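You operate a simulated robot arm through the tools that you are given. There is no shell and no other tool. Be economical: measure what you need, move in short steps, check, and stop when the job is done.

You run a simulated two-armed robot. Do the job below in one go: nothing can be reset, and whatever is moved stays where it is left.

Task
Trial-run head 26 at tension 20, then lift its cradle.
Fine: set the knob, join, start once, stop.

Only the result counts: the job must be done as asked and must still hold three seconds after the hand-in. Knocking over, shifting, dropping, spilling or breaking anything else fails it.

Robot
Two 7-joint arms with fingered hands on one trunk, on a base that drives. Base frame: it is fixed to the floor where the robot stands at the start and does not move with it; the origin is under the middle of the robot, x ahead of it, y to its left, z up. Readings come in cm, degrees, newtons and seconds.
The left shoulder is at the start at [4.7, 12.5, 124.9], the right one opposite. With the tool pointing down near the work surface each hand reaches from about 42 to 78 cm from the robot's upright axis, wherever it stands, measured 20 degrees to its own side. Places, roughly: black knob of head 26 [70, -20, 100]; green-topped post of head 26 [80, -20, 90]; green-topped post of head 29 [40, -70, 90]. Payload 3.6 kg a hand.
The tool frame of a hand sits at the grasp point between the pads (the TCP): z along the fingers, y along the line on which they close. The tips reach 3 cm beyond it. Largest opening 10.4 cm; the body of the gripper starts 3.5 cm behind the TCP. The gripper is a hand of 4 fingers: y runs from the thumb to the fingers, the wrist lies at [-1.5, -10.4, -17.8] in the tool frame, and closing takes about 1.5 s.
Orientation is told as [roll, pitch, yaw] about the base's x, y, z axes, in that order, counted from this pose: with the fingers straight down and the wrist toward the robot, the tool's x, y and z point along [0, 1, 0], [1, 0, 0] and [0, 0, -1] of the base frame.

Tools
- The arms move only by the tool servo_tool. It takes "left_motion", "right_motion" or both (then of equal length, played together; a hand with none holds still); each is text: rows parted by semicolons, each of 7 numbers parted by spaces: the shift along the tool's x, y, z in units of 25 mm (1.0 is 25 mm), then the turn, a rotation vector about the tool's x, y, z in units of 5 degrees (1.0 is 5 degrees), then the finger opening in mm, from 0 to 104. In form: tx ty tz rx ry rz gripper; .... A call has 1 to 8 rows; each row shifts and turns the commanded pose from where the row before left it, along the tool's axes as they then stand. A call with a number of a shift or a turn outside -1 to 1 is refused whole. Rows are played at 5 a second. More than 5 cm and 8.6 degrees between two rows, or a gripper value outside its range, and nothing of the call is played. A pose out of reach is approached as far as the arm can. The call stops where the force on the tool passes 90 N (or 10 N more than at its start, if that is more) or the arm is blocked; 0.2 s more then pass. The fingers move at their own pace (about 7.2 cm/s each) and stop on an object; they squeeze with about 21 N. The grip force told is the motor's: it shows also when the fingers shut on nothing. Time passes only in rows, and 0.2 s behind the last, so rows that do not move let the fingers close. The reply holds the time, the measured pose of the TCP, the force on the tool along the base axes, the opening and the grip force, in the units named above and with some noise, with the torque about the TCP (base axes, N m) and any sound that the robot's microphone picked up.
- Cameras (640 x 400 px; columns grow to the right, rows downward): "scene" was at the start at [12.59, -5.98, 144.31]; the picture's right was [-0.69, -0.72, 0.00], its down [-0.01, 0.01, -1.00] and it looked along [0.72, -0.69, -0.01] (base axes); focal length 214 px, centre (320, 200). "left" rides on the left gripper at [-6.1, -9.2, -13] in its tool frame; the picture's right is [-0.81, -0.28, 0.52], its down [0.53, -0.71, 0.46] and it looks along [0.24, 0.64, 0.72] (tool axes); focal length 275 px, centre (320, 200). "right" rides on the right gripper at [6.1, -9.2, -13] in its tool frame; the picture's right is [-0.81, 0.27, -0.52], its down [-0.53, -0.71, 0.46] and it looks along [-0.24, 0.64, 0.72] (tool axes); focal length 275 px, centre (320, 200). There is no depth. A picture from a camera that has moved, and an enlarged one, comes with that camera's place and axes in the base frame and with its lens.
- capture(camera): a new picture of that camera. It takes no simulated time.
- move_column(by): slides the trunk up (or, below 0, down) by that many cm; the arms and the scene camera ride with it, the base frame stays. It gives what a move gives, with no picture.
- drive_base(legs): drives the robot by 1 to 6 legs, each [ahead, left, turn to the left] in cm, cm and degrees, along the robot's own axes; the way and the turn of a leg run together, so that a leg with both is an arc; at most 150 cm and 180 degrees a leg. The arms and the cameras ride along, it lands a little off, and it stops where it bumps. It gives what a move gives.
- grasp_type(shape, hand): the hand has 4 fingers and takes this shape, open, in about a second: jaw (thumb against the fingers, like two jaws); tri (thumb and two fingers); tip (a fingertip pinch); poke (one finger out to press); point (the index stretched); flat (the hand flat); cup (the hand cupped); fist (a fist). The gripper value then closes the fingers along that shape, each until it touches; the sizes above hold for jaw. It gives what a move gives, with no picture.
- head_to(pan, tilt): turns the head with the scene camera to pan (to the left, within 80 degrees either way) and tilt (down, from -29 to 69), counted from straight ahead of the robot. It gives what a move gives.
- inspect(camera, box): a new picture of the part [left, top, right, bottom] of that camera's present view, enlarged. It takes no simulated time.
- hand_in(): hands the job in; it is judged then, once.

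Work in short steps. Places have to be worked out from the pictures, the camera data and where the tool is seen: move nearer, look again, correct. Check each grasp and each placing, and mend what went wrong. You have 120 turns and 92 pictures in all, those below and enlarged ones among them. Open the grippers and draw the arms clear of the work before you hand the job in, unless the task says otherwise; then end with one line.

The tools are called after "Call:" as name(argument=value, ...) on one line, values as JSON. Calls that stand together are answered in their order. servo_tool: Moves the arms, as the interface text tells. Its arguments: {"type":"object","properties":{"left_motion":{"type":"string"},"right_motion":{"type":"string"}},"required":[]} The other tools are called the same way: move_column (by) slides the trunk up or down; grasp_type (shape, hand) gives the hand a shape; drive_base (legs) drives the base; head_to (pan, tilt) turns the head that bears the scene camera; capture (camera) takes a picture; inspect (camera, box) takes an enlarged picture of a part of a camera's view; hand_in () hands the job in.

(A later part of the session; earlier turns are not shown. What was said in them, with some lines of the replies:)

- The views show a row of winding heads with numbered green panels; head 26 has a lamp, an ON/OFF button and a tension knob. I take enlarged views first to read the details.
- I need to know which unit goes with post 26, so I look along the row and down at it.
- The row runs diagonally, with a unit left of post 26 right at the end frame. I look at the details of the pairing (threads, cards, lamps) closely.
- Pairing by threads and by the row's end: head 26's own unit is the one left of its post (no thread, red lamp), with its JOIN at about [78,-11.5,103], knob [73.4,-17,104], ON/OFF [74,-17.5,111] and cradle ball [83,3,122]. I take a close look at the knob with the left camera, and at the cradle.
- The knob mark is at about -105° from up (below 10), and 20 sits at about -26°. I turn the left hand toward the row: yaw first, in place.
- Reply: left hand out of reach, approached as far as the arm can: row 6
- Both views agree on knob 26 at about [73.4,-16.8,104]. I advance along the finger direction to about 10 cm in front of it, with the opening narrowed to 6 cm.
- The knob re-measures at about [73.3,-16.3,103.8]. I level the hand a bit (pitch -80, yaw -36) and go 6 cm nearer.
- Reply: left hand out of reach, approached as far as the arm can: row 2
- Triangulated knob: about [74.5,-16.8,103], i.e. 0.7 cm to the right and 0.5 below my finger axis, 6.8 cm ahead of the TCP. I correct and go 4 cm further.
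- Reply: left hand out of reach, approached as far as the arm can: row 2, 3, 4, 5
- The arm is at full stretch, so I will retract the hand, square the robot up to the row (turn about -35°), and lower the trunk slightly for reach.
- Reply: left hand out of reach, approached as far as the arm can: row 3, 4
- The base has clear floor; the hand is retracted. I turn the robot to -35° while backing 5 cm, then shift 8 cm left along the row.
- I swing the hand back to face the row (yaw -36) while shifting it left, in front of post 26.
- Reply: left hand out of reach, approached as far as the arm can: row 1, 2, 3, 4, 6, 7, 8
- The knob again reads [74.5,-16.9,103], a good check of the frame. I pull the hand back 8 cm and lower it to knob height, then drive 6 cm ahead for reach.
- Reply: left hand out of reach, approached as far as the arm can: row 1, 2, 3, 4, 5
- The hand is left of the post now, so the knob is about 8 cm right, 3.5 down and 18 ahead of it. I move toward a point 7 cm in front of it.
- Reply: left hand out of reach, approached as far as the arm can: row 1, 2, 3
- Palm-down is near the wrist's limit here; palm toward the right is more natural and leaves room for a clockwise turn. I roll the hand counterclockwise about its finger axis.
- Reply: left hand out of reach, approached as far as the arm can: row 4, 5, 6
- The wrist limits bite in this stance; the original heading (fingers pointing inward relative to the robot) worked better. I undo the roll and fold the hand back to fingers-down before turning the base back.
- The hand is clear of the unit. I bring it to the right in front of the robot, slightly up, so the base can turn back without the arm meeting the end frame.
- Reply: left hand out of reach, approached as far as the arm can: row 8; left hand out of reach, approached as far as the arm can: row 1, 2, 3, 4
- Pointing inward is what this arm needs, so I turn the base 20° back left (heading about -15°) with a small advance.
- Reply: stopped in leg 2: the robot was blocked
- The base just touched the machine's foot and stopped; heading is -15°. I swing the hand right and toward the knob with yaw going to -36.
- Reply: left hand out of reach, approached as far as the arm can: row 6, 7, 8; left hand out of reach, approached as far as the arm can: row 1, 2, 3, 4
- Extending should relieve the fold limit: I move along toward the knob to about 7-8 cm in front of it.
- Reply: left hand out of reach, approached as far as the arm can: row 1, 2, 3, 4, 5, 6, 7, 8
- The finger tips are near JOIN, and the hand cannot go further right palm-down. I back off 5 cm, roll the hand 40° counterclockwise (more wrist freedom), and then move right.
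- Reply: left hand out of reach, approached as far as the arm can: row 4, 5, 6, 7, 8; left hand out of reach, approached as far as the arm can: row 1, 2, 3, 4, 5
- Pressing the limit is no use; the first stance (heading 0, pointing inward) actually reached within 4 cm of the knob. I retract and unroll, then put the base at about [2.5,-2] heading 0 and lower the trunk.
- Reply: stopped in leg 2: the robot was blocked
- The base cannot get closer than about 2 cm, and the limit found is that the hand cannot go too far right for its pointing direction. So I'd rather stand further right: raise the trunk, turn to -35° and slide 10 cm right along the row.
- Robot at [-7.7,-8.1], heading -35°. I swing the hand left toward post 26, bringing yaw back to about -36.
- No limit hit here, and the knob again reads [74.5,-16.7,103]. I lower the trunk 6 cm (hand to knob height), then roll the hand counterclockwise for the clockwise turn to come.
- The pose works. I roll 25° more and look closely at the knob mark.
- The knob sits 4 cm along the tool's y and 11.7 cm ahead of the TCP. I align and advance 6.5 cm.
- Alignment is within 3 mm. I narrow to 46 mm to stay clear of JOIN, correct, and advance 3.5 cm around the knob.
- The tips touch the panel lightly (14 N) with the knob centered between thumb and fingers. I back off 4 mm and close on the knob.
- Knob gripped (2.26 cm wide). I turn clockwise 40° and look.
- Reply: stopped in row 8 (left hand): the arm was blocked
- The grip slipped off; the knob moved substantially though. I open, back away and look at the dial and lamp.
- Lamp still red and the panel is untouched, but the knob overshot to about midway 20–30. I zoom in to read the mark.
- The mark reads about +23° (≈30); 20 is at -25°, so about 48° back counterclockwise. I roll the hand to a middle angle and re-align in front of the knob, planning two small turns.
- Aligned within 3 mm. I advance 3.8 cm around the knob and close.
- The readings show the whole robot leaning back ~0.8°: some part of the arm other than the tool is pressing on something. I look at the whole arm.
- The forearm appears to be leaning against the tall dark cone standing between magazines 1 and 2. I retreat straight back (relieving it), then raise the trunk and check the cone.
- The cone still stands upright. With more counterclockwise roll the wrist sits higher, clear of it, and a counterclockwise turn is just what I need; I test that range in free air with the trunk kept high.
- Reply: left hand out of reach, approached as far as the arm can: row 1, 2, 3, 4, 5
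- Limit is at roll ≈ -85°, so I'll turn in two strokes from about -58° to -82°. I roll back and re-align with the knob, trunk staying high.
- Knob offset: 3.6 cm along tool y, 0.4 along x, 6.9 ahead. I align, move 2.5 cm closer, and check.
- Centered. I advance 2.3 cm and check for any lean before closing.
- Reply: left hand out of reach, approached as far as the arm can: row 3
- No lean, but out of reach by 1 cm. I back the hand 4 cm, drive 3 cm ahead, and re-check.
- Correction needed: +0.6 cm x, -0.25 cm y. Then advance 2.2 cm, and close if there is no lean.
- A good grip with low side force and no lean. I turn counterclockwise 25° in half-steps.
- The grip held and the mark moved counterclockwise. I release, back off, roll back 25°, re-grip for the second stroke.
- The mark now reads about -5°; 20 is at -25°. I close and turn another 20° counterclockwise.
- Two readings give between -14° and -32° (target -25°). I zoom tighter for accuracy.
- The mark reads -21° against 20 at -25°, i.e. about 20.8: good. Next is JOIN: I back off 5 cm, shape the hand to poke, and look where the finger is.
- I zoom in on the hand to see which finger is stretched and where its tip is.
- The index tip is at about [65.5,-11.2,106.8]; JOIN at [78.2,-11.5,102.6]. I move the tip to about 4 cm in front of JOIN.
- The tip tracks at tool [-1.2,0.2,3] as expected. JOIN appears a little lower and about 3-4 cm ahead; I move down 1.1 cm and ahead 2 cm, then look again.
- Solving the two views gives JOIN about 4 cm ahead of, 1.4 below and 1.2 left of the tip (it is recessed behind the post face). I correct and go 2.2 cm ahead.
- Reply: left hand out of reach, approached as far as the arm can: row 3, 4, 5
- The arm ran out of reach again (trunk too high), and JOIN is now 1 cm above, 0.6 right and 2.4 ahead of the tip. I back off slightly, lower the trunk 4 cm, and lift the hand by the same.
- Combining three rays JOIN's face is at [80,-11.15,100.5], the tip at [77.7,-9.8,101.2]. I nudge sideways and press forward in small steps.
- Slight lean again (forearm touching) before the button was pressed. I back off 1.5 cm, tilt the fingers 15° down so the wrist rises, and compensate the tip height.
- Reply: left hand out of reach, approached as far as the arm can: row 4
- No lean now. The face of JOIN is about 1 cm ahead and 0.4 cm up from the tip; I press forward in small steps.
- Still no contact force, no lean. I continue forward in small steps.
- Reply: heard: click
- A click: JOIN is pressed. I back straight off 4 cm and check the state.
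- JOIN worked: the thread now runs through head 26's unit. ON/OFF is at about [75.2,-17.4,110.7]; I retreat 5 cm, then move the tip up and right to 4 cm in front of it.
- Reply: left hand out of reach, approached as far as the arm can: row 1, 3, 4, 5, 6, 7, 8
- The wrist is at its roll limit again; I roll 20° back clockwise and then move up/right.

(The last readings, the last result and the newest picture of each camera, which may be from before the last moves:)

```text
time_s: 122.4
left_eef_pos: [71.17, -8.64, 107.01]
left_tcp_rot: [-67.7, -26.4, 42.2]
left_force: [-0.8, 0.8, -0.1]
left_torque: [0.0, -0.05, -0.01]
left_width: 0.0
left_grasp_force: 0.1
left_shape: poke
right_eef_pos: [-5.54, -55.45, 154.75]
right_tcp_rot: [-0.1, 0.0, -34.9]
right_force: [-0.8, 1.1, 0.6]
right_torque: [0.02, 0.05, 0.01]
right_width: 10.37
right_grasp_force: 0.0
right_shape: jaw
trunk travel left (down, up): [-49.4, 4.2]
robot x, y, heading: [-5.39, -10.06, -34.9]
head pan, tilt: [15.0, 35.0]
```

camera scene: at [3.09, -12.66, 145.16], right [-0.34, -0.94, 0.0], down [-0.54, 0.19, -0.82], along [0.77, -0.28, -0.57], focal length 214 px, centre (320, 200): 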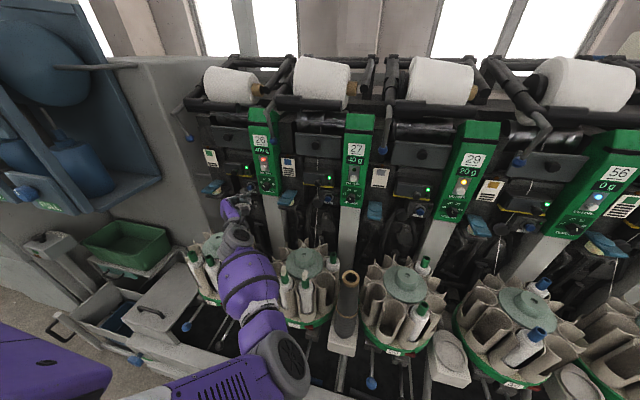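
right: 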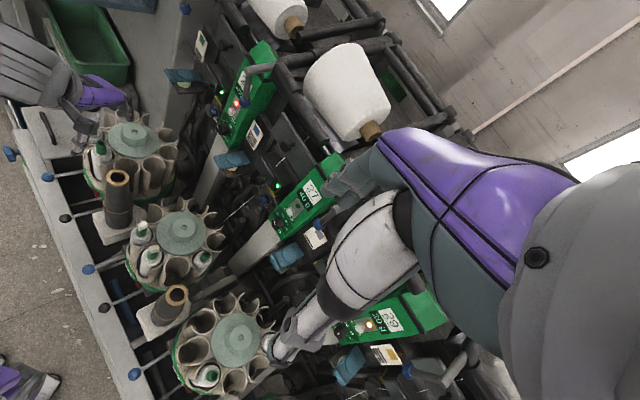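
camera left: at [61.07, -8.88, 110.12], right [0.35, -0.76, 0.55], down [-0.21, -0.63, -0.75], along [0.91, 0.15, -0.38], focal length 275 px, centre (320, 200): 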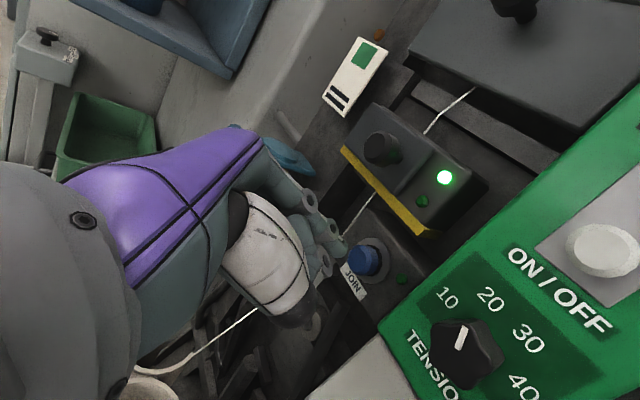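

That worked. I finish the move to the point in front of ON/OFF.

Call:
servo_tool(left_motion="-0.66 -0.1 0 0 0 0 0;-0.66 -0.1 0 0 0 0 0;-0.66 -0.1 0 0 0 0 0;-0.67 -0.12 0 0 0 0 0;0 0 0 0 0 0 0")

Call:
inspect(camera="left", box=[260, 150, 440, 310])

```text
time_s: 123.6
left_eef_pos: [70.56, -10.62, 109.38]
left_tcp_rot: [-68.0, -26.4, 42.0]
left_force: [0.5, 0.4, 0.0]
left_torque: [-0.03, 0.02, 0.01]
left_width: 0.0
left_grasp_force: 0.1
left_shape: poke
left hand out of reach, approached as far as the arm can: row 3, 4
right_eef_pos: [-5.52, -55.5, 154.76]
right_tcp_rot: [-0.1, -0.1, -34.9]
right_force: [-0.4, -0.3, 0.7]
right_torque: [-0.01, 0.01, 0.01]
right_width: 10.38
right_grasp_force: 0.0
right_shape: jaw
trunk travel left (down, up): [-49.4, 4.2]
robot x, y, heading: [-5.79, -9.79, -35.1]
head pan, tilt: [15.0, 35.0]
```

```text
2.50 times, centred on (350, 230) of left
camera zoom: at [54.41, -12.1, 114.79], right [0.16, -0.91, 0.38], down [-0.1, -0.39, -0.91], along [0.98, 0.1, -0.16], focal length 688 px, centre (245, 125)
```

zoom: 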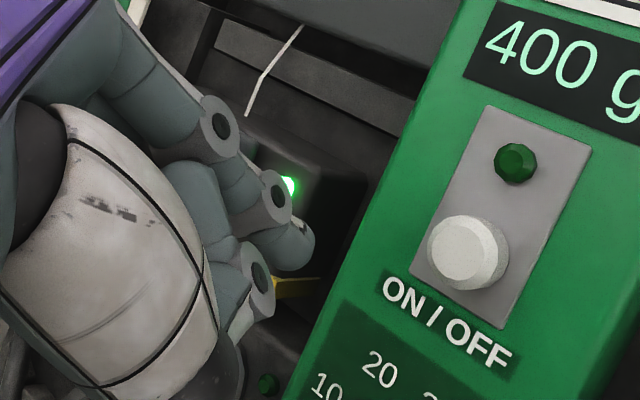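

The lamp has gone from red to off: joined and ready. I raise the trunk 3 cm and move right to line up with ON/OFF.

Call:
move_column(by=3)

Call:
servo_tool(left_motion="-0.2 -0.36 0.1 0 0 0 0;-0.2 -0.36 0.1 0 0 0 0;0 0 0 0 0 0 0")

```text
time_s: 124.3
left_eef_pos: [70.2, -10.46, 119.3]
left_tcp_rot: [-75.0, -27.8, 45.3]
left_force: [0.3, -0.3, -0.4]
left_torque: [0.02, -0.03, -0.01]
left_width: 0.01
left_grasp_force: 0.0
left_shape: poke
right_eef_pos: [-5.43, -55.7, 157.7]
right_tcp_rot: [0.0, 0.0, -35.0]
right_force: [0.6, -0.5, -0.4]
right_torque: [0.0, 0.03, -0.03]
right_width: 10.4
right_grasp_force: 0.0
right_shape: jaw
trunk travel left (down, up): [-52.4, 1.2]
robot x, y, heading: [-5.32, -9.68, -34.9]
head pan, tilt: [15.0, 35.0]
```

```text
time_s: 125.2
left_eef_pos: [69.66, -11.35, 119.19]
left_tcp_rot: [-75.4, -27.9, 45.2]
left_force: [-0.6, 1.4, 0.4]
left_torque: [0.02, -0.01, 0.02]
left_width: 0.02
left_grasp_force: 0.1
left_shape: poke
left hand out of reach, approached as far as the arm can: row 2
right_eef_pos: [-5.59, -55.59, 157.73]
right_tcp_rot: [0.0, 0.0, -34.9]
right_force: [0.4, 0.4, 0.7]
right_torque: [0.01, -0.02, 0.0]
right_width: 10.36
right_grasp_force: 0.0
right_shape: jaw
trunk travel left (down, up): [-52.4, 1.2]
robot x, y, heading: [-6.03, -9.56, -35.0]
head pan, tilt: [15.0, 35.0]
```

The hand rode up more than the trunk did (it left the limit), now at z 119 in free air. I bring it down and right in front of ON/OFF.

Call:
servo_tool(left_motion="0.6 -0.3 0 0 0 0 0;0.6 -0.3 0 0 0 0 0;0.6 -0.4 0 0 0 0 0;0.65 -0.4 0.2 0 0 0 0;0 -0.3 0.3 0 0 0 0;0 0 0 0 0 0 0")

```text
time_s: 126.5
left_eef_pos: [68.81, -11.59, 111.69]
left_tcp_rot: [-75.0, -27.8, 45.3]
left_force: [-0.4, -0.1, 0.4]
left_torque: [0.01, 0.02, 0.05]
left_width: 0.0
left_grasp_force: 0.1
left_shape: poke
right_eef_pos: [-5.59, -55.52, 157.67]
right_tcp_rot: [0.0, 0.0, -34.9]
right_force: [-0.1, -0.5, 0.0]
right_torque: [0.02, -0.01, 0.05]
right_width: 10.36
right_grasp_force: 0.0
right_shape: jaw
trunk travel left (down, up): [-52.4, 1.2]
robot x, y, heading: [-5.52, -9.76, -34.9]
head pan, tilt: [15.0, 35.0]
```

The tip is at [71,-13.9,112.1], lined up; ON/OFF is 5.6 cm ahead. I advance 4 cm and take one look.

Call:
servo_tool(left_motion="0 -0.09 0.4 0 0 0 0;0 0 0.4 0 0 0 0;0 0 0.4 0 0 0 0;0 0 0.4 0 0 0 0;0 0 0 0 0 0 0")

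Call:
inspect(camera="left", box=[260, 150, 440, 310])

```text
time_s: 127.8
left_eef_pos: [71.81, -14.24, 110.71]
left_tcp_rot: [-75.1, -27.8, 45.3]
left_force: [0.7, 0.3, 0.2]
left_torque: [0.0, -0.02, -0.03]
left_width: 0.0
left_grasp_force: 0.1
left_shape: poke
right_eef_pos: [-5.63, -55.57, 157.72]
right_tcp_rot: [-0.1, 0.0, -34.9]
right_force: [-0.4, -0.4, -0.6]
right_torque: [0.0, 0.02, 0.02]
right_width: 10.36
right_grasp_force: 0.0
right_shape: jaw
trunk travel left (down, up): [-52.4, 1.2]
robot x, y, heading: [-5.85, -10.02, -34.8]
head pan, tilt: [15.0, 35.0]
```

```text
2.50 times, centred on (350, 230) of left
camera zoom: at [55.15, -15.22, 114.69], right [0.12, -0.89, 0.45], down [-0.02, -0.45, -0.89], along [0.99, 0.1, -0.07], focal length 688 px, centre (245, 125)
```

zoom: 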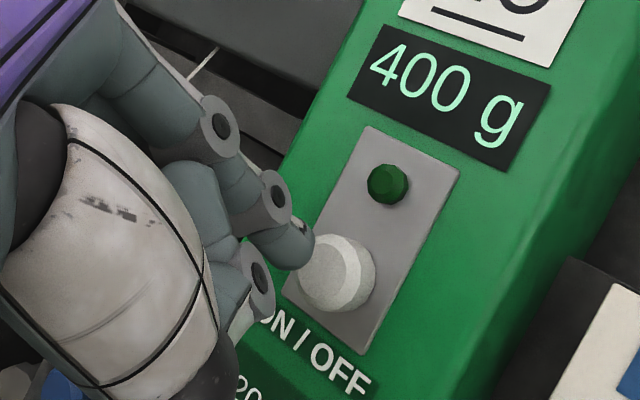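

Aligned within 1 mm laterally, 1.6 cm to go. I press in small steps until a click.

Call:
servo_tool(left_motion="0 0 0.2 0 0 0 0;0 0 0.2 0 0 0 0;0 0 0.15 0 0 0 0;0 0 0 0 0 0 0")

```text
time_s: 128.8
left_eef_pos: [72.9, -14.88, 110.49]
left_tcp_rot: [-75.1, -27.9, 45.4]
left_force: [-1.8, 1.1, 0.0]
left_torque: [0.0, 0.03, 0.01]
left_width: 0.0
left_grasp_force: 0.1
left_shape: poke
right_eef_pos: [-5.63, -55.56, 157.88]
right_tcp_rot: [0.0, 0.0, -34.9]
right_force: [-0.2, -0.4, 0.2]
right_torque: [0.0, -0.02, 0.01]
right_width: 10.36
right_grasp_force: 0.1
right_shape: jaw
trunk travel left (down, up): [-52.4, 1.2]
robot x, y, heading: [-5.57, -9.61, -34.9]
head pan, tilt: [15.0, 35.0]
```

Contact is just beginning (2 N). I press a little further.

Call:
servo_tool(left_motion="0 0 0.12 0 0 0 0;0 0 0.12 0 0 0 0;0 0 0 0 0 0 0")

```text
time_s: 129.6
left_eef_pos: [73.11, -15.04, 110.45]
left_tcp_rot: [-75.3, -27.7, 45.5]
left_force: [-11.8, 9.9, 1.8]
left_torque: [-0.1, -0.05, -0.1]
left_width: 0.0
left_grasp_force: 0.1
left_shape: poke
right_eef_pos: [-5.85, -55.27, 157.71]
right_tcp_rot: [0.0, -0.1, -34.9]
right_force: [-0.2, 0.2, 0.3]
right_torque: [0.0, -0.02, 0.01]
right_width: 10.38
right_grasp_force: 0.1
right_shape: jaw
trunk travel left (down, up): [-52.4, 1.2]
robot x, y, heading: [-5.26, -9.6, -34.7]
head pan, tilt: [15.0, 35.0]
heard: click
```

Click: started. I back off 2 cm, listen, and look at the lamp.

Call:
servo_tool(left_motion="0 0 -0.4 0 0 0 0;0 0 -0.5 0 0 0 0;0 0 0 0 0 0 0;0 0 0 0 0 0 0;0 0 0 0 0 0 0;0 0 0 0 0 0 0;0 0 0 0 0 0 0")

Call:
inspect(camera="left", box=[260, 110, 460, 310])

```text
time_s: 131.2
left_eef_pos: [71.56, -14.04, 110.61]
left_tcp_rot: [-75.1, -27.7, 45.4]
left_force: [-0.2, 0.3, 0.7]
left_torque: [-0.01, 0.01, -0.04]
left_width: 0.0
left_grasp_force: 0.0
left_shape: poke
right_eef_pos: [-5.56, -55.42, 157.68]
right_tcp_rot: [0.0, 0.0, -34.9]
right_force: [0.3, 0.6, 0.3]
right_torque: [0.01, -0.03, 0.01]
right_width: 10.37
right_grasp_force: 0.0
right_shape: jaw
trunk travel left (down, up): [-52.4, 1.2]
robot x, y, heading: [-5.58, -9.63, -34.7]
head pan, tilt: [15.0, 35.0]
```

```text
2.00 times, centred on (360, 210) of left
camera zoom: at [54.91, -15.1, 114.69], right [0.12, -0.89, 0.45], down [-0.02, -0.45, -0.89], along [0.99, 0.1, -0.07], focal length 551 px, centre (240, 180)
```

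zoom: 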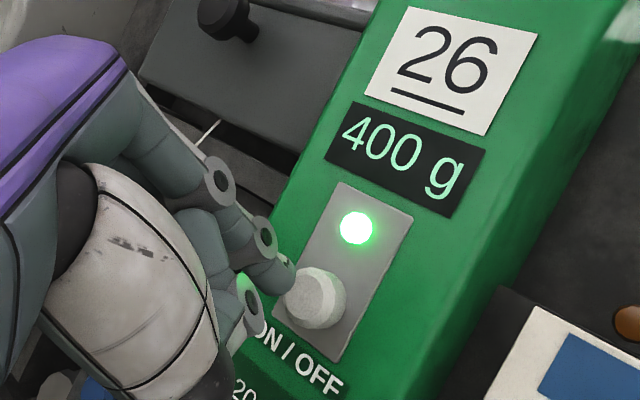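

The lamp is green: head 26 is running. I let it run a couple of seconds, then press again along the same line to stop.

Call:
servo_tool(left_motion="0 0 0 0 0 0 0;0 0 0 0 0 0 0;0 0 0 0 0 0 0;0 0 0 0 0 0 0;0 0 0 0 0 0 0;0 0 0 0 0 0 0;0 0 0 0 0 0 0;0 0 0 0 0 0 0")

Call:
servo_tool(left_motion="0 0 0.3 0 0 0 0;0 0 0.3 0 0 0 0;0 0 0.18 0 0 0 0;0 0 0.12 0 0 0 0;0 0 0 0 0 0 0")

```text
time_s: 132.9
left_eef_pos: [71.58, -14.06, 110.66]
left_tcp_rot: [-75.0, -27.9, 45.3]
left_force: [0.8, -0.5, -0.1]
left_torque: [0.01, 0.01, -0.01]
left_width: 0.0
left_grasp_force: 0.1
left_shape: poke
right_eef_pos: [-5.65, -55.52, 157.67]
right_tcp_rot: [0.1, 0.0, -34.9]
right_force: [0.3, -0.4, 0.4]
right_torque: [-0.02, -0.05, -0.01]
right_width: 10.36
right_grasp_force: 0.0
right_shape: jaw
trunk travel left (down, up): [-52.4, 1.2]
robot x, y, heading: [-5.65, -9.63, -34.6]
head pan, tilt: [15.0, 35.0]
```

```text
time_s: 134.2
left_eef_pos: [73.05, -15.14, 110.2]
left_tcp_rot: [-75.3, -27.8, 45.4]
left_force: [-10.8, 7.5, 2.6]
left_torque: [-0.1, -0.12, -0.05]
left_width: 0.03
left_grasp_force: 0.2
left_shape: poke
right_eef_pos: [-5.87, -55.39, 157.75]
right_tcp_rot: [0.0, -0.1, -34.9]
right_force: [0.2, 0.2, -0.7]
right_torque: [-0.04, 0.02, 0.01]
right_width: 10.4
right_grasp_force: 0.0
right_shape: jaw
trunk travel left (down, up): [-52.4, 1.2]
robot x, y, heading: [-5.6, -9.74, -34.8]
head pan, tilt: [15.0, 35.0]
heard: click
```

Click: stopped. I retreat 9 cm and look at the lamp and the cradle with its handle.

Call:
servo_tool(left_motion="0 0 -0.6 0 0 0 0;0 0 -1 0 0 0 0;0 0 -1 0 0 0 0;0 0 -1 0 0 0 0;0 0 0 0 0 0 0")

Call:
inspect(camera="scene", box=[165, 50, 305, 190])

```text
time_s: 135.3
left_eef_pos: [66.33, -10.18, 112.22]
left_tcp_rot: [-75.1, -27.7, 45.3]
left_force: [-0.5, 0.2, -0.4]
left_torque: [0.03, 0.01, -0.04]
left_width: 0.01
left_grasp_force: 0.0
left_shape: poke
right_eef_pos: [-5.6, -55.62, 157.74]
right_tcp_rot: [0.0, 0.1, -34.9]
right_force: [-0.1, 0.3, -0.3]
right_torque: [0.0, -0.06, 0.02]
right_width: 10.39
right_grasp_force: 0.1
right_shape: jaw
trunk travel left (down, up): [-52.4, 1.2]
robot x, y, heading: [-5.15, -9.89, -34.9]
head pan, tilt: [15.0, 35.0]
```

```text
2.86 times, centred on (235, 120) of scene
camera zoom: at [4.14, -13.39, 144.26], right [-0.34, -0.94, 0.0], down [-0.54, 0.19, -0.82], along [0.77, -0.28, -0.57], focal length 613 px, centre (563, 429)
```

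zoom: 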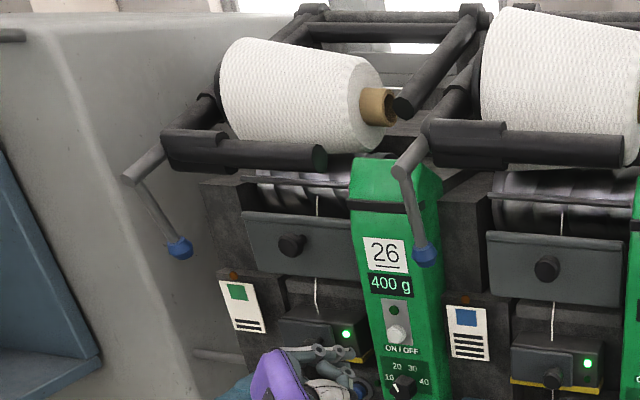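

The lamp is off: stopped. Head 26's cradle has its own handle on the left, ball at about [85,4.5,120]. I retract the hand and drive 23 cm left along the row so the handle comes in the arm's good zone.

Call:
servo_tool(left_motion="0 0 -1 0 0 0 0;0 0 -1 0 0 0 0;0 0 -1 0 0 0 0;0 0 0 0 0 0 0")

Call:
grasp_type(shape="jaw", hand="left")

Call:
drive_base(legs=[[-1, 0, 0], [0, 23, 0]])

```text
time_s: 136.3
left_eef_pos: [60.53, -5.56, 113.92]
left_tcp_rot: [-75.2, -27.8, 45.3]
left_force: [-0.2, 0.0, 0.6]
left_torque: [0.01, 0.01, -0.02]
left_width: 0.01
left_grasp_force: 0.0
left_shape: poke
right_eef_pos: [-5.52, -55.62, 157.62]
right_tcp_rot: [0.0, 0.0, -34.9]
right_force: [0.0, 0.6, 0.6]
right_torque: [-0.01, -0.02, 0.02]
right_width: 10.38
right_grasp_force: 0.1
right_shape: jaw
trunk travel left (down, up): [-52.4, 1.2]
robot x, y, heading: [-5.47, -9.83, -34.9]
head pan, tilt: [15.0, 35.0]
```

```text
time_s: 137.2
left_eef_pos: [60.7, -5.59, 113.87]
left_tcp_rot: [-75.2, -27.8, 45.3]
left_force: [-0.7, 1.3, -0.5]
left_torque: [0.0, 0.0, -0.01]
left_width: 10.39
left_grasp_force: 0.0
left_shape: jaw
right_eef_pos: [-5.61, -55.41, 157.7]
right_tcp_rot: [-0.1, 0.0, -34.9]
right_force: [-0.3, -0.7, 0.9]
right_torque: [-0.04, 0.0, 0.0]
right_width: 10.37
right_grasp_force: 0.0
right_shape: jaw
trunk travel left (down, up): [-52.4, 1.2]
robot x, y, heading: [-5.53, -9.61, -34.9]
head pan, tilt: [15.0, 35.0]
```

```text
time_s: 140.2
left_eef_pos: [73.05, 14.27, 113.78]
left_tcp_rot: [-75.1, -27.9, 45.4]
left_force: [0.4, -0.2, -1.4]
left_torque: [0.01, -0.03, 0.0]
left_width: 10.36
left_grasp_force: 0.0
left_shape: jaw
right_eef_pos: [6.91, -35.85, 157.64]
right_tcp_rot: [0.0, -0.1, -34.8]
right_force: [0.6, 0.2, 0.3]
right_torque: [-0.01, 0.0, -0.01]
right_width: 10.38
right_grasp_force: 0.0
right_shape: jaw
trunk travel left (down, up): [-52.4, 1.2]
robot x, y, heading: [7.06, 9.51, -35.0]
head pan, tilt: [15.0, 35.0]
```

The hand is now about 15 cm straight in front of the handle. I take a left-camera picture to place the rod.

Call:
capture(camera="left")

```text
3 pictures are left
camera left: at [56.41, 13.06, 117.91], right [0.12, -0.89, 0.45], down [-0.02, -0.45, -0.89], along [0.99, 0.1, -0.07], focal length 275 px, centre (320, 200)
```

left: 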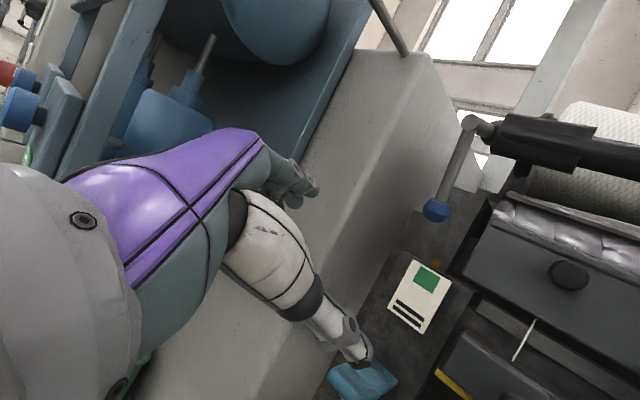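

Ball [85,4.9,120.3] and handle elbow [82.8,6.1,129] agree between views; the rod is nearly vertical. I roll so the jaws close horizontally and raise the hand to mid-rod height, still 11 cm short of it.

Call:
servo_tool(left_motion="-0.6 0 0 0 0 -1 104;-0.6 0 0 0 0 -1 104;-0.7 0 0 0 0 -1 104;-0.8 0 0 0 0 -1 104;-0.9 0.1 0 0 0 0 104;-0.9 0.2 0 0 0 0 104;-0.7 0.2 0 0 0 0 104;0 0 0 0 0 0 104")

```text
time_s: 142.0
left_eef_pos: [75.73, 17.67, 115.33]
left_tcp_rot: [-77.6, -8.8, 50.2]
left_force: [-0.3, -0.6, -0.7]
left_torque: [-0.01, -0.03, 0.01]
left_width: 10.38
left_grasp_force: 0.2
left_shape: jaw
left hand out of reach, approached as far as the arm can: row 2, 3, 4, 5, 6, 7
right_eef_pos: [6.85, -35.89, 157.68]
right_tcp_rot: [0.1, 0.0, -34.8]
right_force: [0.1, 0.1, -0.9]
right_torque: [0.05, 0.02, 0.01]
right_width: 10.35
right_grasp_force: 0.1
right_shape: jaw
trunk travel left (down, up): [-52.4, 1.2]
robot x, y, heading: [7.17, 10.3, -34.8]
head pan, tilt: [15.0, 35.0]
```

The palm-right roll cannot go that high here. Instead I'll lift the cradle's front bar from below beside its handle, palm down with fingers closed: I roll back 80° clockwise here in free air.

Call:
servo_tool(left_motion="0 0 0 0 0 1 10;0 0 0 0 0 1 10;0 0 0 0 0 1 10;0 0 0 0 0 1 10;0 0 0 0 0 1 10;0 0 0 0 0 1 10;0 0 0 0 0 1 10;0 0 0 0 0 1 10")

Call:
servo_tool(left_motion="0 0 0 0 0 1 10;0 0 0 0 0 1 10;0 0 0 0 0 1 10;0 0 0 0 0 1 10;0 0 0 0 0 1 10;0 0 0 0 0 1 10;0 0 0 0 0 1 10;0 0 0 0 0 0.5 10")

```text
time_s: 143.8
left_eef_pos: [75.84, 17.54, 115.3]
left_tcp_rot: [-70.6, -46.9, 37.9]
left_force: [-0.1, 0.0, 0.6]
left_torque: [0.0, 0.01, 0.01]
left_width: 1.02
left_grasp_force: 0.1
left_shape: jaw
right_eef_pos: [6.91, -35.8, 157.79]
right_tcp_rot: [0.0, 0.0, -34.8]
right_force: [-0.3, 0.5, 0.3]
right_torque: [0.01, 0.02, -0.01]
right_width: 10.36
right_grasp_force: 0.1
right_shape: jaw
trunk travel left (down, up): [-52.4, 1.2]
robot x, y, heading: [7.13, 10.33, -34.7]
head pan, tilt: [15.0, 35.0]
```

```text
time_s: 145.6
left_eef_pos: [75.78, 17.49, 115.41]
left_tcp_rot: [-16.0, -76.4, -21.1]
left_force: [-1.0, 0.3, 0.4]
left_torque: [0.02, 0.0, -0.01]
left_width: 1.01
left_grasp_force: 0.0
left_shape: jaw
right_eef_pos: [6.76, -35.9, 157.67]
right_tcp_rot: [0.1, -0.1, -34.8]
right_force: [-0.4, -0.1, -0.1]
right_torque: [0.02, 0.01, -0.01]
right_width: 10.37
right_grasp_force: 0.1
right_shape: jaw
trunk travel left (down, up): [-52.4, 1.2]
robot x, y, heading: [7.3, 9.86, -34.5]
head pan, tilt: [15.0, 35.0]
```

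Palm-down orientation reached without limits. I move up and right to z≈125, still ~12 cm in front of the bar, just right of the handle rod.

Call:
servo_tool(left_motion="-0.5 0.63 -0.08 0 0 0 10;-0.6 0.63 -0.08 0 0 0 10;-0.7 0.63 -0.08 0 0 0 10;-0.75 0.63 -0.08 0 0 0 10;-0.75 0.63 -0.08 0 0 0 10;-0.8 0.6 -0.08 0 0 0 10;0 0 0 0 0 0 10")

```text
time_s: 147.2
left_eef_pos: [70.69, 9.44, 125.46]
left_tcp_rot: [-16.4, -76.3, -21.0]
left_force: [-1.3, 0.6, 0.0]
left_torque: [0.0, 0.0, 0.01]
left_width: 1.01
left_grasp_force: 0.1
left_shape: jaw
right_eef_pos: [6.87, -35.77, 157.71]
right_tcp_rot: [0.0, -0.1, -34.7]
right_force: [-1.0, 0.2, -0.6]
right_torque: [0.01, -0.04, -0.01]
right_width: 10.38
right_grasp_force: 0.0
right_shape: jaw
trunk travel left (down, up): [-52.4, 1.2]
robot x, y, heading: [6.86, 9.79, -34.8]
head pan, tilt: [15.0, 35.0]
```

Exactly there. One left-camera picture to verify the bar and rod relative to the fingers.

Call:
capture(camera="left")

```text
2 pictures are left
camera left: at [54.85, 13.05, 120.01], right [-0.15, -0.93, -0.33], down [0.51, 0.22, -0.83], along [0.85, -0.29, 0.45], focal length 275 px, centre (320, 200)
```

left: 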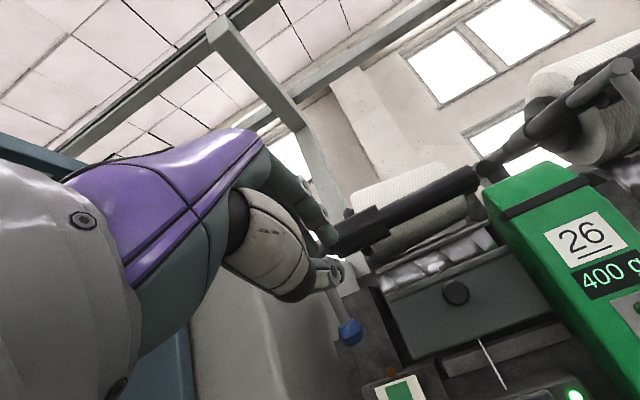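

Ball and bar check out (bar centre z≈130, ahead of the fingers by 15 cm). I slide the closed fingers in beneath the bar, slightly right of the rod.

Call:
servo_tool(left_motion="-0.2 -0.2 0.6 0 0 0 10;-0.2 0.1 0.8 0 0 0 10;-0.2 0.2 0.9 0 0 0 10;-0.1 0.2 0.9 0 0 0 10;0 0.2 0.9 0 0 0 10;0 0.2 0.9 0 0 0 10;0 0.2 0.8 0 0 0 10;0 0 0 0 0 0 10")

```text
time_s: 149.0
left_eef_pos: [81.5, -1.08, 124.5]
left_tcp_rot: [-16.3, -76.4, -20.9]
left_force: [0.6, 0.2, -0.6]
left_torque: [-0.01, 0.0, -0.04]
left_width: 1.02
left_grasp_force: 0.0
left_shape: jaw
right_eef_pos: [6.78, -35.82, 157.72]
right_tcp_rot: [-0.1, 0.0, -34.8]
right_force: [-0.1, -1.1, 0.5]
right_torque: [0.02, -0.02, 0.01]
right_width: 10.36
right_grasp_force: 0.1
right_shape: jaw
trunk travel left (down, up): [-52.4, 1.2]
robot x, y, heading: [6.93, 9.9, -34.8]
head pan, tilt: [15.0, 35.0]
```

In place under the bar, no contact. I lift straight up in small steps and watch the force.

Call:
servo_tool(left_motion="-0.026 0.39 -0.09 0 0 0 10;-0.026 0.39 -0.09 0 0 0 10;-0.026 0.39 -0.09 0 0 0 10;-0.026 0.39 -0.09 0 0 0 10;0 0 0 0 0 0 10")

```text
time_s: 150.2
left_eef_pos: [81.37, -0.93, 128.45]
left_tcp_rot: [-16.2, -76.2, -20.8]
left_force: [-8.7, 5.5, -8.8]
left_torque: [-0.06, 0.11, 0.17]
left_width: 0.9
left_grasp_force: 0.0
left_shape: jaw
right_eef_pos: [6.9, -35.82, 157.71]
right_tcp_rot: [-0.1, 0.0, -34.7]
right_force: [-0.3, 0.9, 1.0]
right_torque: [-0.01, 0.01, -0.02]
right_width: 10.36
right_grasp_force: 0.1
right_shape: jaw
trunk travel left (down, up): [-52.4, 1.2]
robot x, y, heading: [6.9, 10.05, -34.8]
head pan, tilt: [15.0, 35.0]
```

The bar pushes the fingertips outward as well as down, so I'm only under its front edge. I lower 2 cm, go 2.5 cm further in, and lift again.

Call:
servo_tool(left_motion="0.026 -0.39 0.09 0 0 0 10;0.026 -0.39 0.09 0 0 0 10;0 0.1 0.5 0 0 0 10;0 0.1 0.5 0 0 0 10;-0.026 0.39 -0.09 0 0 0 10;-0.026 0.39 -0.09 0 0 0 10;0 0 0 0 0 0 10")

```text
time_s: 151.8
left_eef_pos: [82.57, -1.62, 128.82]
left_tcp_rot: [-16.8, -76.8, -20.4]
left_force: [-60.8, 42.1, -26.9]
left_torque: [-1.31, -1.35, 1.09]
left_width: 0.6
left_grasp_force: 0.0
left_shape: jaw
right_eef_pos: [5.86, -34.9, 157.98]
right_tcp_rot: [0.0, -0.5, -34.7]
right_force: [-0.4, -1.0, -0.2]
right_torque: [0.02, -0.01, -0.01]
right_width: 10.39
right_grasp_force: 0.2
right_shape: jaw
trunk travel left (down, up): [-52.4, 1.2]
robot x, y, heading: [7.12, 9.71, -34.7]
head pan, tilt: [15.0, 35.0]
```

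Too much inward push; I back off 4 cm and lower, then look.

Call:
servo_tool(left_motion="0 0 -0.5 0 0 0 10;0 -0.3 -0.6 0 0 0 10;0 -0.4 -0.6 0 0 0 10;0 0 0 0 0 0 10")

Call:
inspect(camera="scene", box=[200, 20, 360, 180])

```text
time_s: 152.8
left_eef_pos: [79.94, 0.12, 127.72]
left_tcp_rot: [-16.3, -76.3, -20.8]
left_force: [-0.1, 0.4, 0.0]
left_torque: [0.02, -0.02, 0.0]
left_width: 0.97
left_grasp_force: 0.0
left_shape: jaw
right_eef_pos: [7.0, -35.91, 157.63]
right_tcp_rot: [0.1, 0.0, -34.9]
right_force: [0.1, -0.8, 0.1]
right_torque: [0.04, 0.0, -0.03]
right_width: 10.38
right_grasp_force: 0.1
right_shape: jaw
trunk travel left (down, up): [-52.4, 1.2]
robot x, y, heading: [6.81, 9.92, -34.8]
head pan, tilt: [15.0, 35.0]
```

```text
2.50 times, centred on (280, 100) of scene
camera zoom: at [16.64, 6.22, 144.26], right [-0.34, -0.94, 0.0], down [-0.54, 0.19, -0.82], along [0.77, -0.28, -0.57], focal length 536 px, centre (420, 450)
```

zoom: 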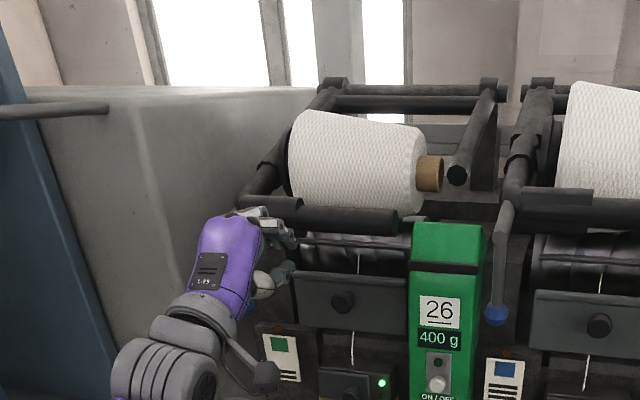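

The picture shows the closed fingers arch above the TCP and hit the bar's front. Better: push the handle's ball up from beneath with the back of a fist. I back off, go left and down below the ball.

Call:
servo_tool(left_motion="0 -0.1 -0.9 0 0 0 10;0 -0.3 -0.9 0 0 0 10;0 -0.5 -0.6 0 0 0 10;0.4 -0.9 0 0 0 0 10;0.5 -0.9 0.2 0 0 0 10;0.6 -0.9 0.3 0 0 0 10;0.6 -0.9 0.3 0 0 0 10;0.5 -0.9 0.3 0 0 0 10")

Call:
grasp_type(shape="fist", hand="left")

```text
time_s: 154.6
left_eef_pos: [78.21, 8.49, 114.85]
left_tcp_rot: [-16.3, -76.3, -21.0]
left_force: [-0.7, 0.5, -0.8]
left_torque: [-0.02, 0.02, 0.0]
left_width: 0.99
left_grasp_force: 0.1
left_shape: jaw
right_eef_pos: [6.92, -35.87, 157.75]
right_tcp_rot: [0.1, 0.0, -34.7]
right_force: [0.1, -0.3, -0.4]
right_torque: [0.0, -0.01, -0.05]
right_width: 10.39
right_grasp_force: 0.0
right_shape: jaw
trunk travel left (down, up): [-52.4, 1.2]
robot x, y, heading: [7.26, 9.84, -34.7]
head pan, tilt: [15.0, 35.0]
```

```text
time_s: 155.5
left_eef_pos: [78.22, 8.33, 114.76]
left_tcp_rot: [-16.2, -76.3, -20.8]
left_force: [-0.8, 0.3, 0.3]
left_torque: [0.01, 0.01, -0.01]
left_width: 0.01
left_grasp_force: 0.0
left_shape: fist
right_eef_pos: [6.85, -35.89, 157.75]
right_tcp_rot: [0.1, 0.1, -34.8]
right_force: [-1.1, 0.1, 0.0]
right_torque: [-0.01, 0.02, 0.0]
right_width: 10.36
right_grasp_force: 0.1
right_shape: jaw
trunk travel left (down, up): [-52.4, 1.2]
robot x, y, heading: [7.0, 9.87, -34.8]
head pan, tilt: [15.0, 35.0]
```

The fist is 8 cm out from under the ball. I go lower by 1.3 cm and forward 10 cm to bring the back of the hand beneath it.

Call:
servo_tool(left_motion="0.05 -0.5 0 0 0 0 0;0 0 0.7 0 0 0 0;0.05 0 0.7 0 0 0 0;0.05 0 0.7 0 0 0 0;0 0 0.7 0 0 0 0;0 0 0.6 0 0 0 0;0 0 0.6 0 0 0 0;0 0 0 0 0 0 0")

```text
time_s: 157.3
left_eef_pos: [85.9, 2.81, 111.5]
left_tcp_rot: [-16.5, -76.3, -20.8]
left_force: [1.4, -0.4, -0.2]
left_torque: [-0.03, 0.02, 0.01]
left_width: 0.0
left_grasp_force: 0.0
left_shape: fist
right_eef_pos: [6.88, -35.79, 157.74]
right_tcp_rot: [0.0, 0.0, -34.8]
right_force: [0.3, 0.2, 0.2]
right_torque: [0.01, -0.01, 0.0]
right_width: 10.37
right_grasp_force: 0.1
right_shape: jaw
trunk travel left (down, up): [-52.4, 1.2]
robot x, y, heading: [6.79, 10.06, -34.7]
head pan, tilt: [15.0, 35.0]
```

No contact yet. I raise the fist 5 cm and watch for contact with the ball.

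Call:
servo_tool(left_motion="-0.026 0.39 -0.09 0 0 0 0;-0.026 0.39 -0.09 0 0 0 0;-0.026 0.39 -0.09 0 0 0 0;-0.026 0.39 -0.09 0 0 0 0;-0.026 0.39 -0.09 0 0 0 0;0 0 0 0 0 0 0")

```text
time_s: 158.7
left_eef_pos: [85.83, 2.76, 116.26]
left_tcp_rot: [-16.0, -76.1, -21.0]
left_force: [-6.8, 3.2, -9.5]
left_torque: [-0.29, -0.26, 0.11]
left_width: 0.0
left_grasp_force: 0.1
left_shape: fist
right_eef_pos: [6.8, -35.77, 157.75]
right_tcp_rot: [0.0, 0.0, -34.9]
right_force: [0.1, 0.3, 0.0]
right_torque: [0.01, 0.0, 0.0]
right_width: 10.36
right_grasp_force: 0.1
right_shape: jaw
trunk travel left (down, up): [-52.4, 1.2]
robot x, y, heading: [6.8, 9.82, -34.7]
head pan, tilt: [15.0, 35.0]
```

Contact with the ball, but on the fist's front slope. I lower 1.5 cm, move 2.5 cm further in, and raise again.

Call:
servo_tool(left_motion="0.026 -0.39 0.09 0 0 0 0;0.026 -0.39 0.09 0 0 0 0;0 0.1 0.5 0 0 0 0;0 0.1 0.5 0 0 0 0;-0.026 0.39 -0.09 0 0 0 0;-0.026 0.39 -0.09 0 0 0 0;-0.026 0.39 -0.09 0 0 0 0;0 0 0 0 0 0 0")

```text
time_s: 160.5
left_eef_pos: [87.82, 1.11, 117.37]
left_tcp_rot: [-16.4, -76.5, -20.8]
left_force: [1.7, -1.5, -4.3]
left_torque: [-0.06, -0.11, 0.04]
left_width: 0.0
left_grasp_force: 0.0
left_shape: fist
right_eef_pos: [6.86, -35.9, 157.75]
right_tcp_rot: [0.0, 0.0, -34.9]
right_force: [-0.6, 0.5, 0.8]
right_torque: [0.01, 0.01, -0.01]
right_width: 10.37
right_grasp_force: 0.1
right_shape: jaw
trunk travel left (down, up): [-52.4, 1.2]
robot x, y, heading: [7.05, 9.75, -34.7]
head pan, tilt: [15.0, 35.0]
```

Now the force is down and inward, as lifting the lever should give. I continue up along the arc (up and slightly outward).

Call:
servo_tool(left_motion="-0.03 0.31 -0.22 0 0 0 0;-0.03 0.31 -0.22 0 0 0 0;-0.03 0.31 -0.22 0 0 0 0;-0.03 0.31 -0.22 0 0 0 0;-0.03 0.31 -0.22 0 0 0 0;0 0 0 0 0 0 0")

```text
time_s: 161.9
left_eef_pos: [86.68, 2.33, 122.01]
left_tcp_rot: [-16.4, -76.4, -20.7]
left_force: [-0.1, 1.2, -4.0]
left_torque: [-0.26, -0.16, -0.04]
left_width: 0.0
left_grasp_force: 0.0
left_shape: fist
right_eef_pos: [7.01, -35.85, 157.6]
right_tcp_rot: [0.0, 0.0, -34.8]
right_force: [0.6, 0.7, 0.3]
right_torque: [0.01, -0.02, 0.0]
right_width: 10.37
right_grasp_force: 0.1
right_shape: jaw
trunk travel left (down, up): [-52.4, 1.2]
robot x, y, heading: [7.03, 9.95, -34.6]
head pan, tilt: [15.0, 35.0]
```

The ball stays on the hand with only 4 N while rising: the cradle is lifting. I continue up.

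Call:
servo_tool(left_motion="-0.03 0.34 -0.18 0 0 0 0;-0.03 0.34 -0.18 0 0 0 0;-0.03 0.34 -0.18 0 0 0 0;-0.03 0.34 -0.16 0 0 0 0;-0.03 0.34 -0.16 0 0 0 0;-0.03 0.34 -0.14 0 0 0 0;0 0 0 0 0 0 0")

```text
time_s: 163.5
left_eef_pos: [85.55, 2.94, 126.15]
left_tcp_rot: [-15.0, -75.2, -22.1]
left_force: [-15.4, 1.1, -39.4]
left_torque: [-1.79, -2.06, 0.6]
left_width: 0.0
left_grasp_force: 0.1
left_shape: fist
right_eef_pos: [7.11, -35.88, 157.44]
right_tcp_rot: [0.0, 0.2, -34.8]
right_force: [-0.1, 0.4, 0.0]
right_torque: [0.02, 0.0, 0.02]
right_width: 10.38
right_grasp_force: 0.0
right_shape: jaw
trunk travel left (down, up): [-52.4, 1.2]
robot x, y, heading: [7.17, 9.71, -34.6]
head pan, tilt: [15.0, 35.0]
```

The load rose to 39 N: either the cradle's weight or a stop. I push 1 cm more to see if it moves or stiffens.

Call:
servo_tool(left_motion="-0.02 0.2 -0.06 0 0 0 0;-0.02 0.2 -0.06 0 0 0 0;0 0 0 0 0 0 0")

```text
time_s: 164.3
left_eef_pos: [85.92, 2.49, 126.17]
left_tcp_rot: [-13.9, -74.0, -23.3]
left_force: [-4.8, -6.9, -60.5]
left_torque: [-2.2, -2.28, 0.46]
left_width: 0.02
left_grasp_force: 0.2
left_shape: fist
right_eef_pos: [7.72, -36.06, 157.48]
right_tcp_rot: [0.1, 0.3, -34.8]
right_force: [0.0, -0.6, 0.0]
right_torque: [-0.03, 0.02, -0.04]
right_width: 10.37
right_grasp_force: 0.1
right_shape: jaw
trunk travel left (down, up): [-52.4, 1.2]
robot x, y, heading: [7.44, 10.19, -34.9]
head pan, tilt: [15.0, 35.0]
```

It's rigid now (60 N, no motion). I relieve the load a bit and use the last picture to see the cradle.

Call:
servo_tool(left_motion="0.02 -0.3 0.06 0 0 0 0;0.02 -0.2 0.06 0 0 0 0;0 0 0 0 0 0 0")

Call:
inspect(camera="scene", box=[200, 20, 360, 180])

```text
time_s: 165.1
left_eef_pos: [85.92, 2.62, 126.17]
left_tcp_rot: [-14.8, -75.3, -22.4]
left_force: [12.7, -18.1, -27.8]
left_torque: [-0.23, -0.26, 0.07]
left_width: 0.01
left_grasp_force: 0.0
left_shape: fist
right_eef_pos: [7.59, -36.18, 157.58]
right_tcp_rot: [0.0, 0.3, -34.9]
right_force: [-0.1, 0.7, 0.0]
right_torque: [-0.02, 0.01, 0.0]
right_width: 10.37
right_grasp_force: 0.1
right_shape: jaw
trunk travel left (down, up): [-52.4, 1.2]
robot x, y, heading: [6.95, 10.09, -34.8]
head pan, tilt: [15.0, 35.0]
```

```text
2.50 times, centred on (280, 100) of scene
camera zoom: at [17.14, 5.92, 144.22], right [-0.34, -0.94, 0.0], down [-0.54, 0.2, -0.82], along [0.77, -0.28, -0.58], focal length 536 px, centre (420, 450)
```

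zoom: 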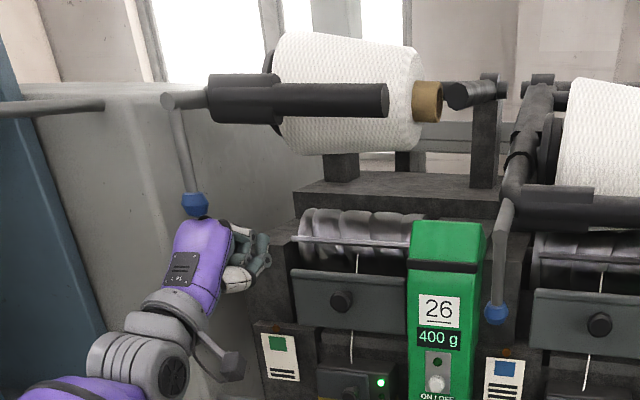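

The cradle is lifted high: package well clear of the drum, ball resting on my hand. Now I lower the hand slowly to feel whether it stays up by itself.

Call:
servo_tool(left_motion="0.02 -0.2 0.05 0 0 0 0;0.02 -0.2 0.05 0 0 0 0;0 0 0 0 0 0 0;0 0 0 0 0 0 0")

```text
time_s: 166.1
left_eef_pos: [85.41, 3.07, 126.21]
left_tcp_rot: [-16.6, -76.5, -20.5]
left_force: [0.6, -2.6, -10.6]
left_torque: [-0.28, -0.25, 0.02]
left_width: 0.01
left_grasp_force: 0.1
left_shape: fist
right_eef_pos: [7.03, -35.83, 157.79]
right_tcp_rot: [0.0, 0.0, -34.8]
right_force: [-0.1, -0.2, -0.4]
right_torque: [0.0, -0.01, 0.01]
right_width: 10.36
right_grasp_force: 0.1
right_shape: jaw
trunk travel left (down, up): [-52.4, 1.2]
robot x, y, heading: [7.08, 10.07, -34.6]
head pan, tilt: [15.0, 35.0]
```

Still 10 N of preload at the same height. I lower another step.

Call:
servo_tool(left_motion="0.02 -0.2 0.05 0 0 0 0;0.02 -0.2 0.05 0 0 0 0;0 0 0 0 0 0 0;0 0 0 0 0 0 0")

```text
time_s: 167.1
left_eef_pos: [85.33, 3.05, 125.21]
left_tcp_rot: [-16.3, -76.3, -20.9]
left_force: [-0.3, 0.0, 0.1]
left_torque: [0.01, -0.01, 0.01]
left_width: 0.01
left_grasp_force: 0.1
left_shape: fist
right_eef_pos: [6.82, -35.88, 157.6]
right_tcp_rot: [0.0, -0.1, -34.7]
right_force: [-0.1, 0.8, 0.3]
right_torque: [0.01, -0.01, 0.02]
right_width: 10.37
right_grasp_force: 0.0
right_shape: jaw
trunk travel left (down, up): [-52.4, 1.2]
robot x, y, heading: [6.89, 9.97, -34.8]
head pan, tilt: [15.0, 35.0]
```

Force is zero with the hand 1 cm lower: the cradle holds by itself. I wait a moment under it to be sure it does not sink.

Call:
servo_tool(left_motion="0 0 0 0 0 0 0;0 0 0 0 0 0 0;0 0 0 0 0 0 0;0 0 0 0 0 0 0;0 0 0 0 0 0 0;0 0 0 0 0 0 0;0 0 0 0 0 0 0;0 0 0 0 0 0 0")

Call:
servo_tool(left_motion="0.02 -0.4 0.1 0 0 0 0;0.02 -0.4 0.1 0 0 0 0;0.02 -0.4 0.1 0 0 0 0;0 0 0 0 0 0 0;0 0 0 0 0 0 0;0 0 0 0 0 0 0;0 0 0 0 0 0 0;0 0 0 0 0 0 0")

```text
time_s: 168.9
left_eef_pos: [85.26, 3.01, 125.06]
left_tcp_rot: [-16.2, -76.3, -21.0]
left_force: [-0.4, 0.1, -0.1]
left_torque: [0.01, -0.01, 0.03]
left_width: 0.0
left_grasp_force: 0.0
left_shape: fist
right_eef_pos: [6.79, -35.92, 157.7]
right_tcp_rot: [-0.1, 0.0, -34.8]
right_force: [0.5, -0.4, 0.3]
right_torque: [0.01, -0.01, -0.02]
right_width: 10.38
right_grasp_force: 0.1
right_shape: jaw
trunk travel left (down, up): [-52.4, 1.2]
robot x, y, heading: [7.19, 9.71, -35.0]
head pan, tilt: [15.0, 35.0]
```

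```text
time_s: 170.7
left_eef_pos: [85.29, 3.08, 121.72]
left_tcp_rot: [-16.1, -76.2, -20.9]
left_force: [-0.3, -0.2, 0.0]
left_torque: [0.0, -0.02, 0.04]
left_width: 0.0
left_grasp_force: 0.0
left_shape: fist
right_eef_pos: [6.91, -35.85, 157.7]
right_tcp_rot: [0.0, 0.1, -34.8]
right_force: [0.8, -0.7, -0.2]
right_torque: [0.0, -0.04, 0.02]
right_width: 10.4
right_grasp_force: 0.0
right_shape: jaw
trunk travel left (down, up): [-52.4, 1.2]
robot x, y, heading: [7.25, 9.88, -34.8]
head pan, tilt: [15.0, 35.0]
```

It holds. I draw the hand out low and back, then open it.

Call:
servo_tool(left_motion="0 -0.4 0.05 0 0 0 0;0 -0.4 0 0 0 0 0;0 -0.2 -0.9 0 0 0 0;0 -0.2 -0.9 0 0 0 0;0 -0.2 -0.9 0 0 0 0;0 -0.2 -0.9 0 0 0 0;0 -0.2 -0.9 0 0 0 0;0 -0.2 -0.9 0 0 0 0")

Call:
grasp_type(shape="jaw", hand="left")

```text
time_s: 172.5
left_eef_pos: [73.98, 11.4, 120.17]
left_tcp_rot: [-16.3, -76.4, -21.0]
left_force: [0.3, 0.2, 0.6]
left_torque: [0.0, 0.02, -0.01]
left_width: 0.01
left_grasp_force: 0.1
left_shape: fist
right_eef_pos: [6.82, -35.72, 157.68]
right_tcp_rot: [0.1, 0.0, -34.9]
right_force: [0.0, 0.5, 0.6]
right_torque: [0.02, -0.02, -0.02]
right_width: 10.38
right_grasp_force: 0.1
right_shape: jaw
trunk travel left (down, up): [-52.4, 1.2]
robot x, y, heading: [6.78, 9.67, -34.5]
head pan, tilt: [15.0, 35.0]
```

```text
time_s: 173.4
left_eef_pos: [74.03, 11.21, 120.11]
left_tcp_rot: [-16.1, -76.3, -20.9]
left_force: [0.7, -0.3, -0.5]
left_torque: [0.02, 0.01, 0.01]
left_width: 10.37
left_grasp_force: 0.0
left_shape: jaw
right_eef_pos: [6.85, -35.77, 157.66]
right_tcp_rot: [0.0, 0.0, -34.7]
right_force: [0.4, 0.0, 0.4]
right_torque: [-0.03, 0.01, -0.01]
right_width: 10.34
right_grasp_force: 0.0
right_shape: jaw
trunk travel left (down, up): [-52.4, 1.2]
robot x, y, heading: [6.79, 10.14, -34.7]
head pan, tilt: [15.0, 35.0]
```

The hand is open and clear of the work, nothing is in contact, the head is stopped and the cradle is up. I hand the job in.

Call:
hand_in()

```text
The job is handed in.
```

I set head 26's tension to about 20 (the mark reads roughly 20.8), pressed JOIN, started it once, let it run about 4 seconds and stopped it. I then lifted its cradle, which stayed up by itself for about 5 seconds after I let go. While I was setting the knob my forearm leaned on the tall dark cone between the first two magazines; it was still standing upright when I checked.
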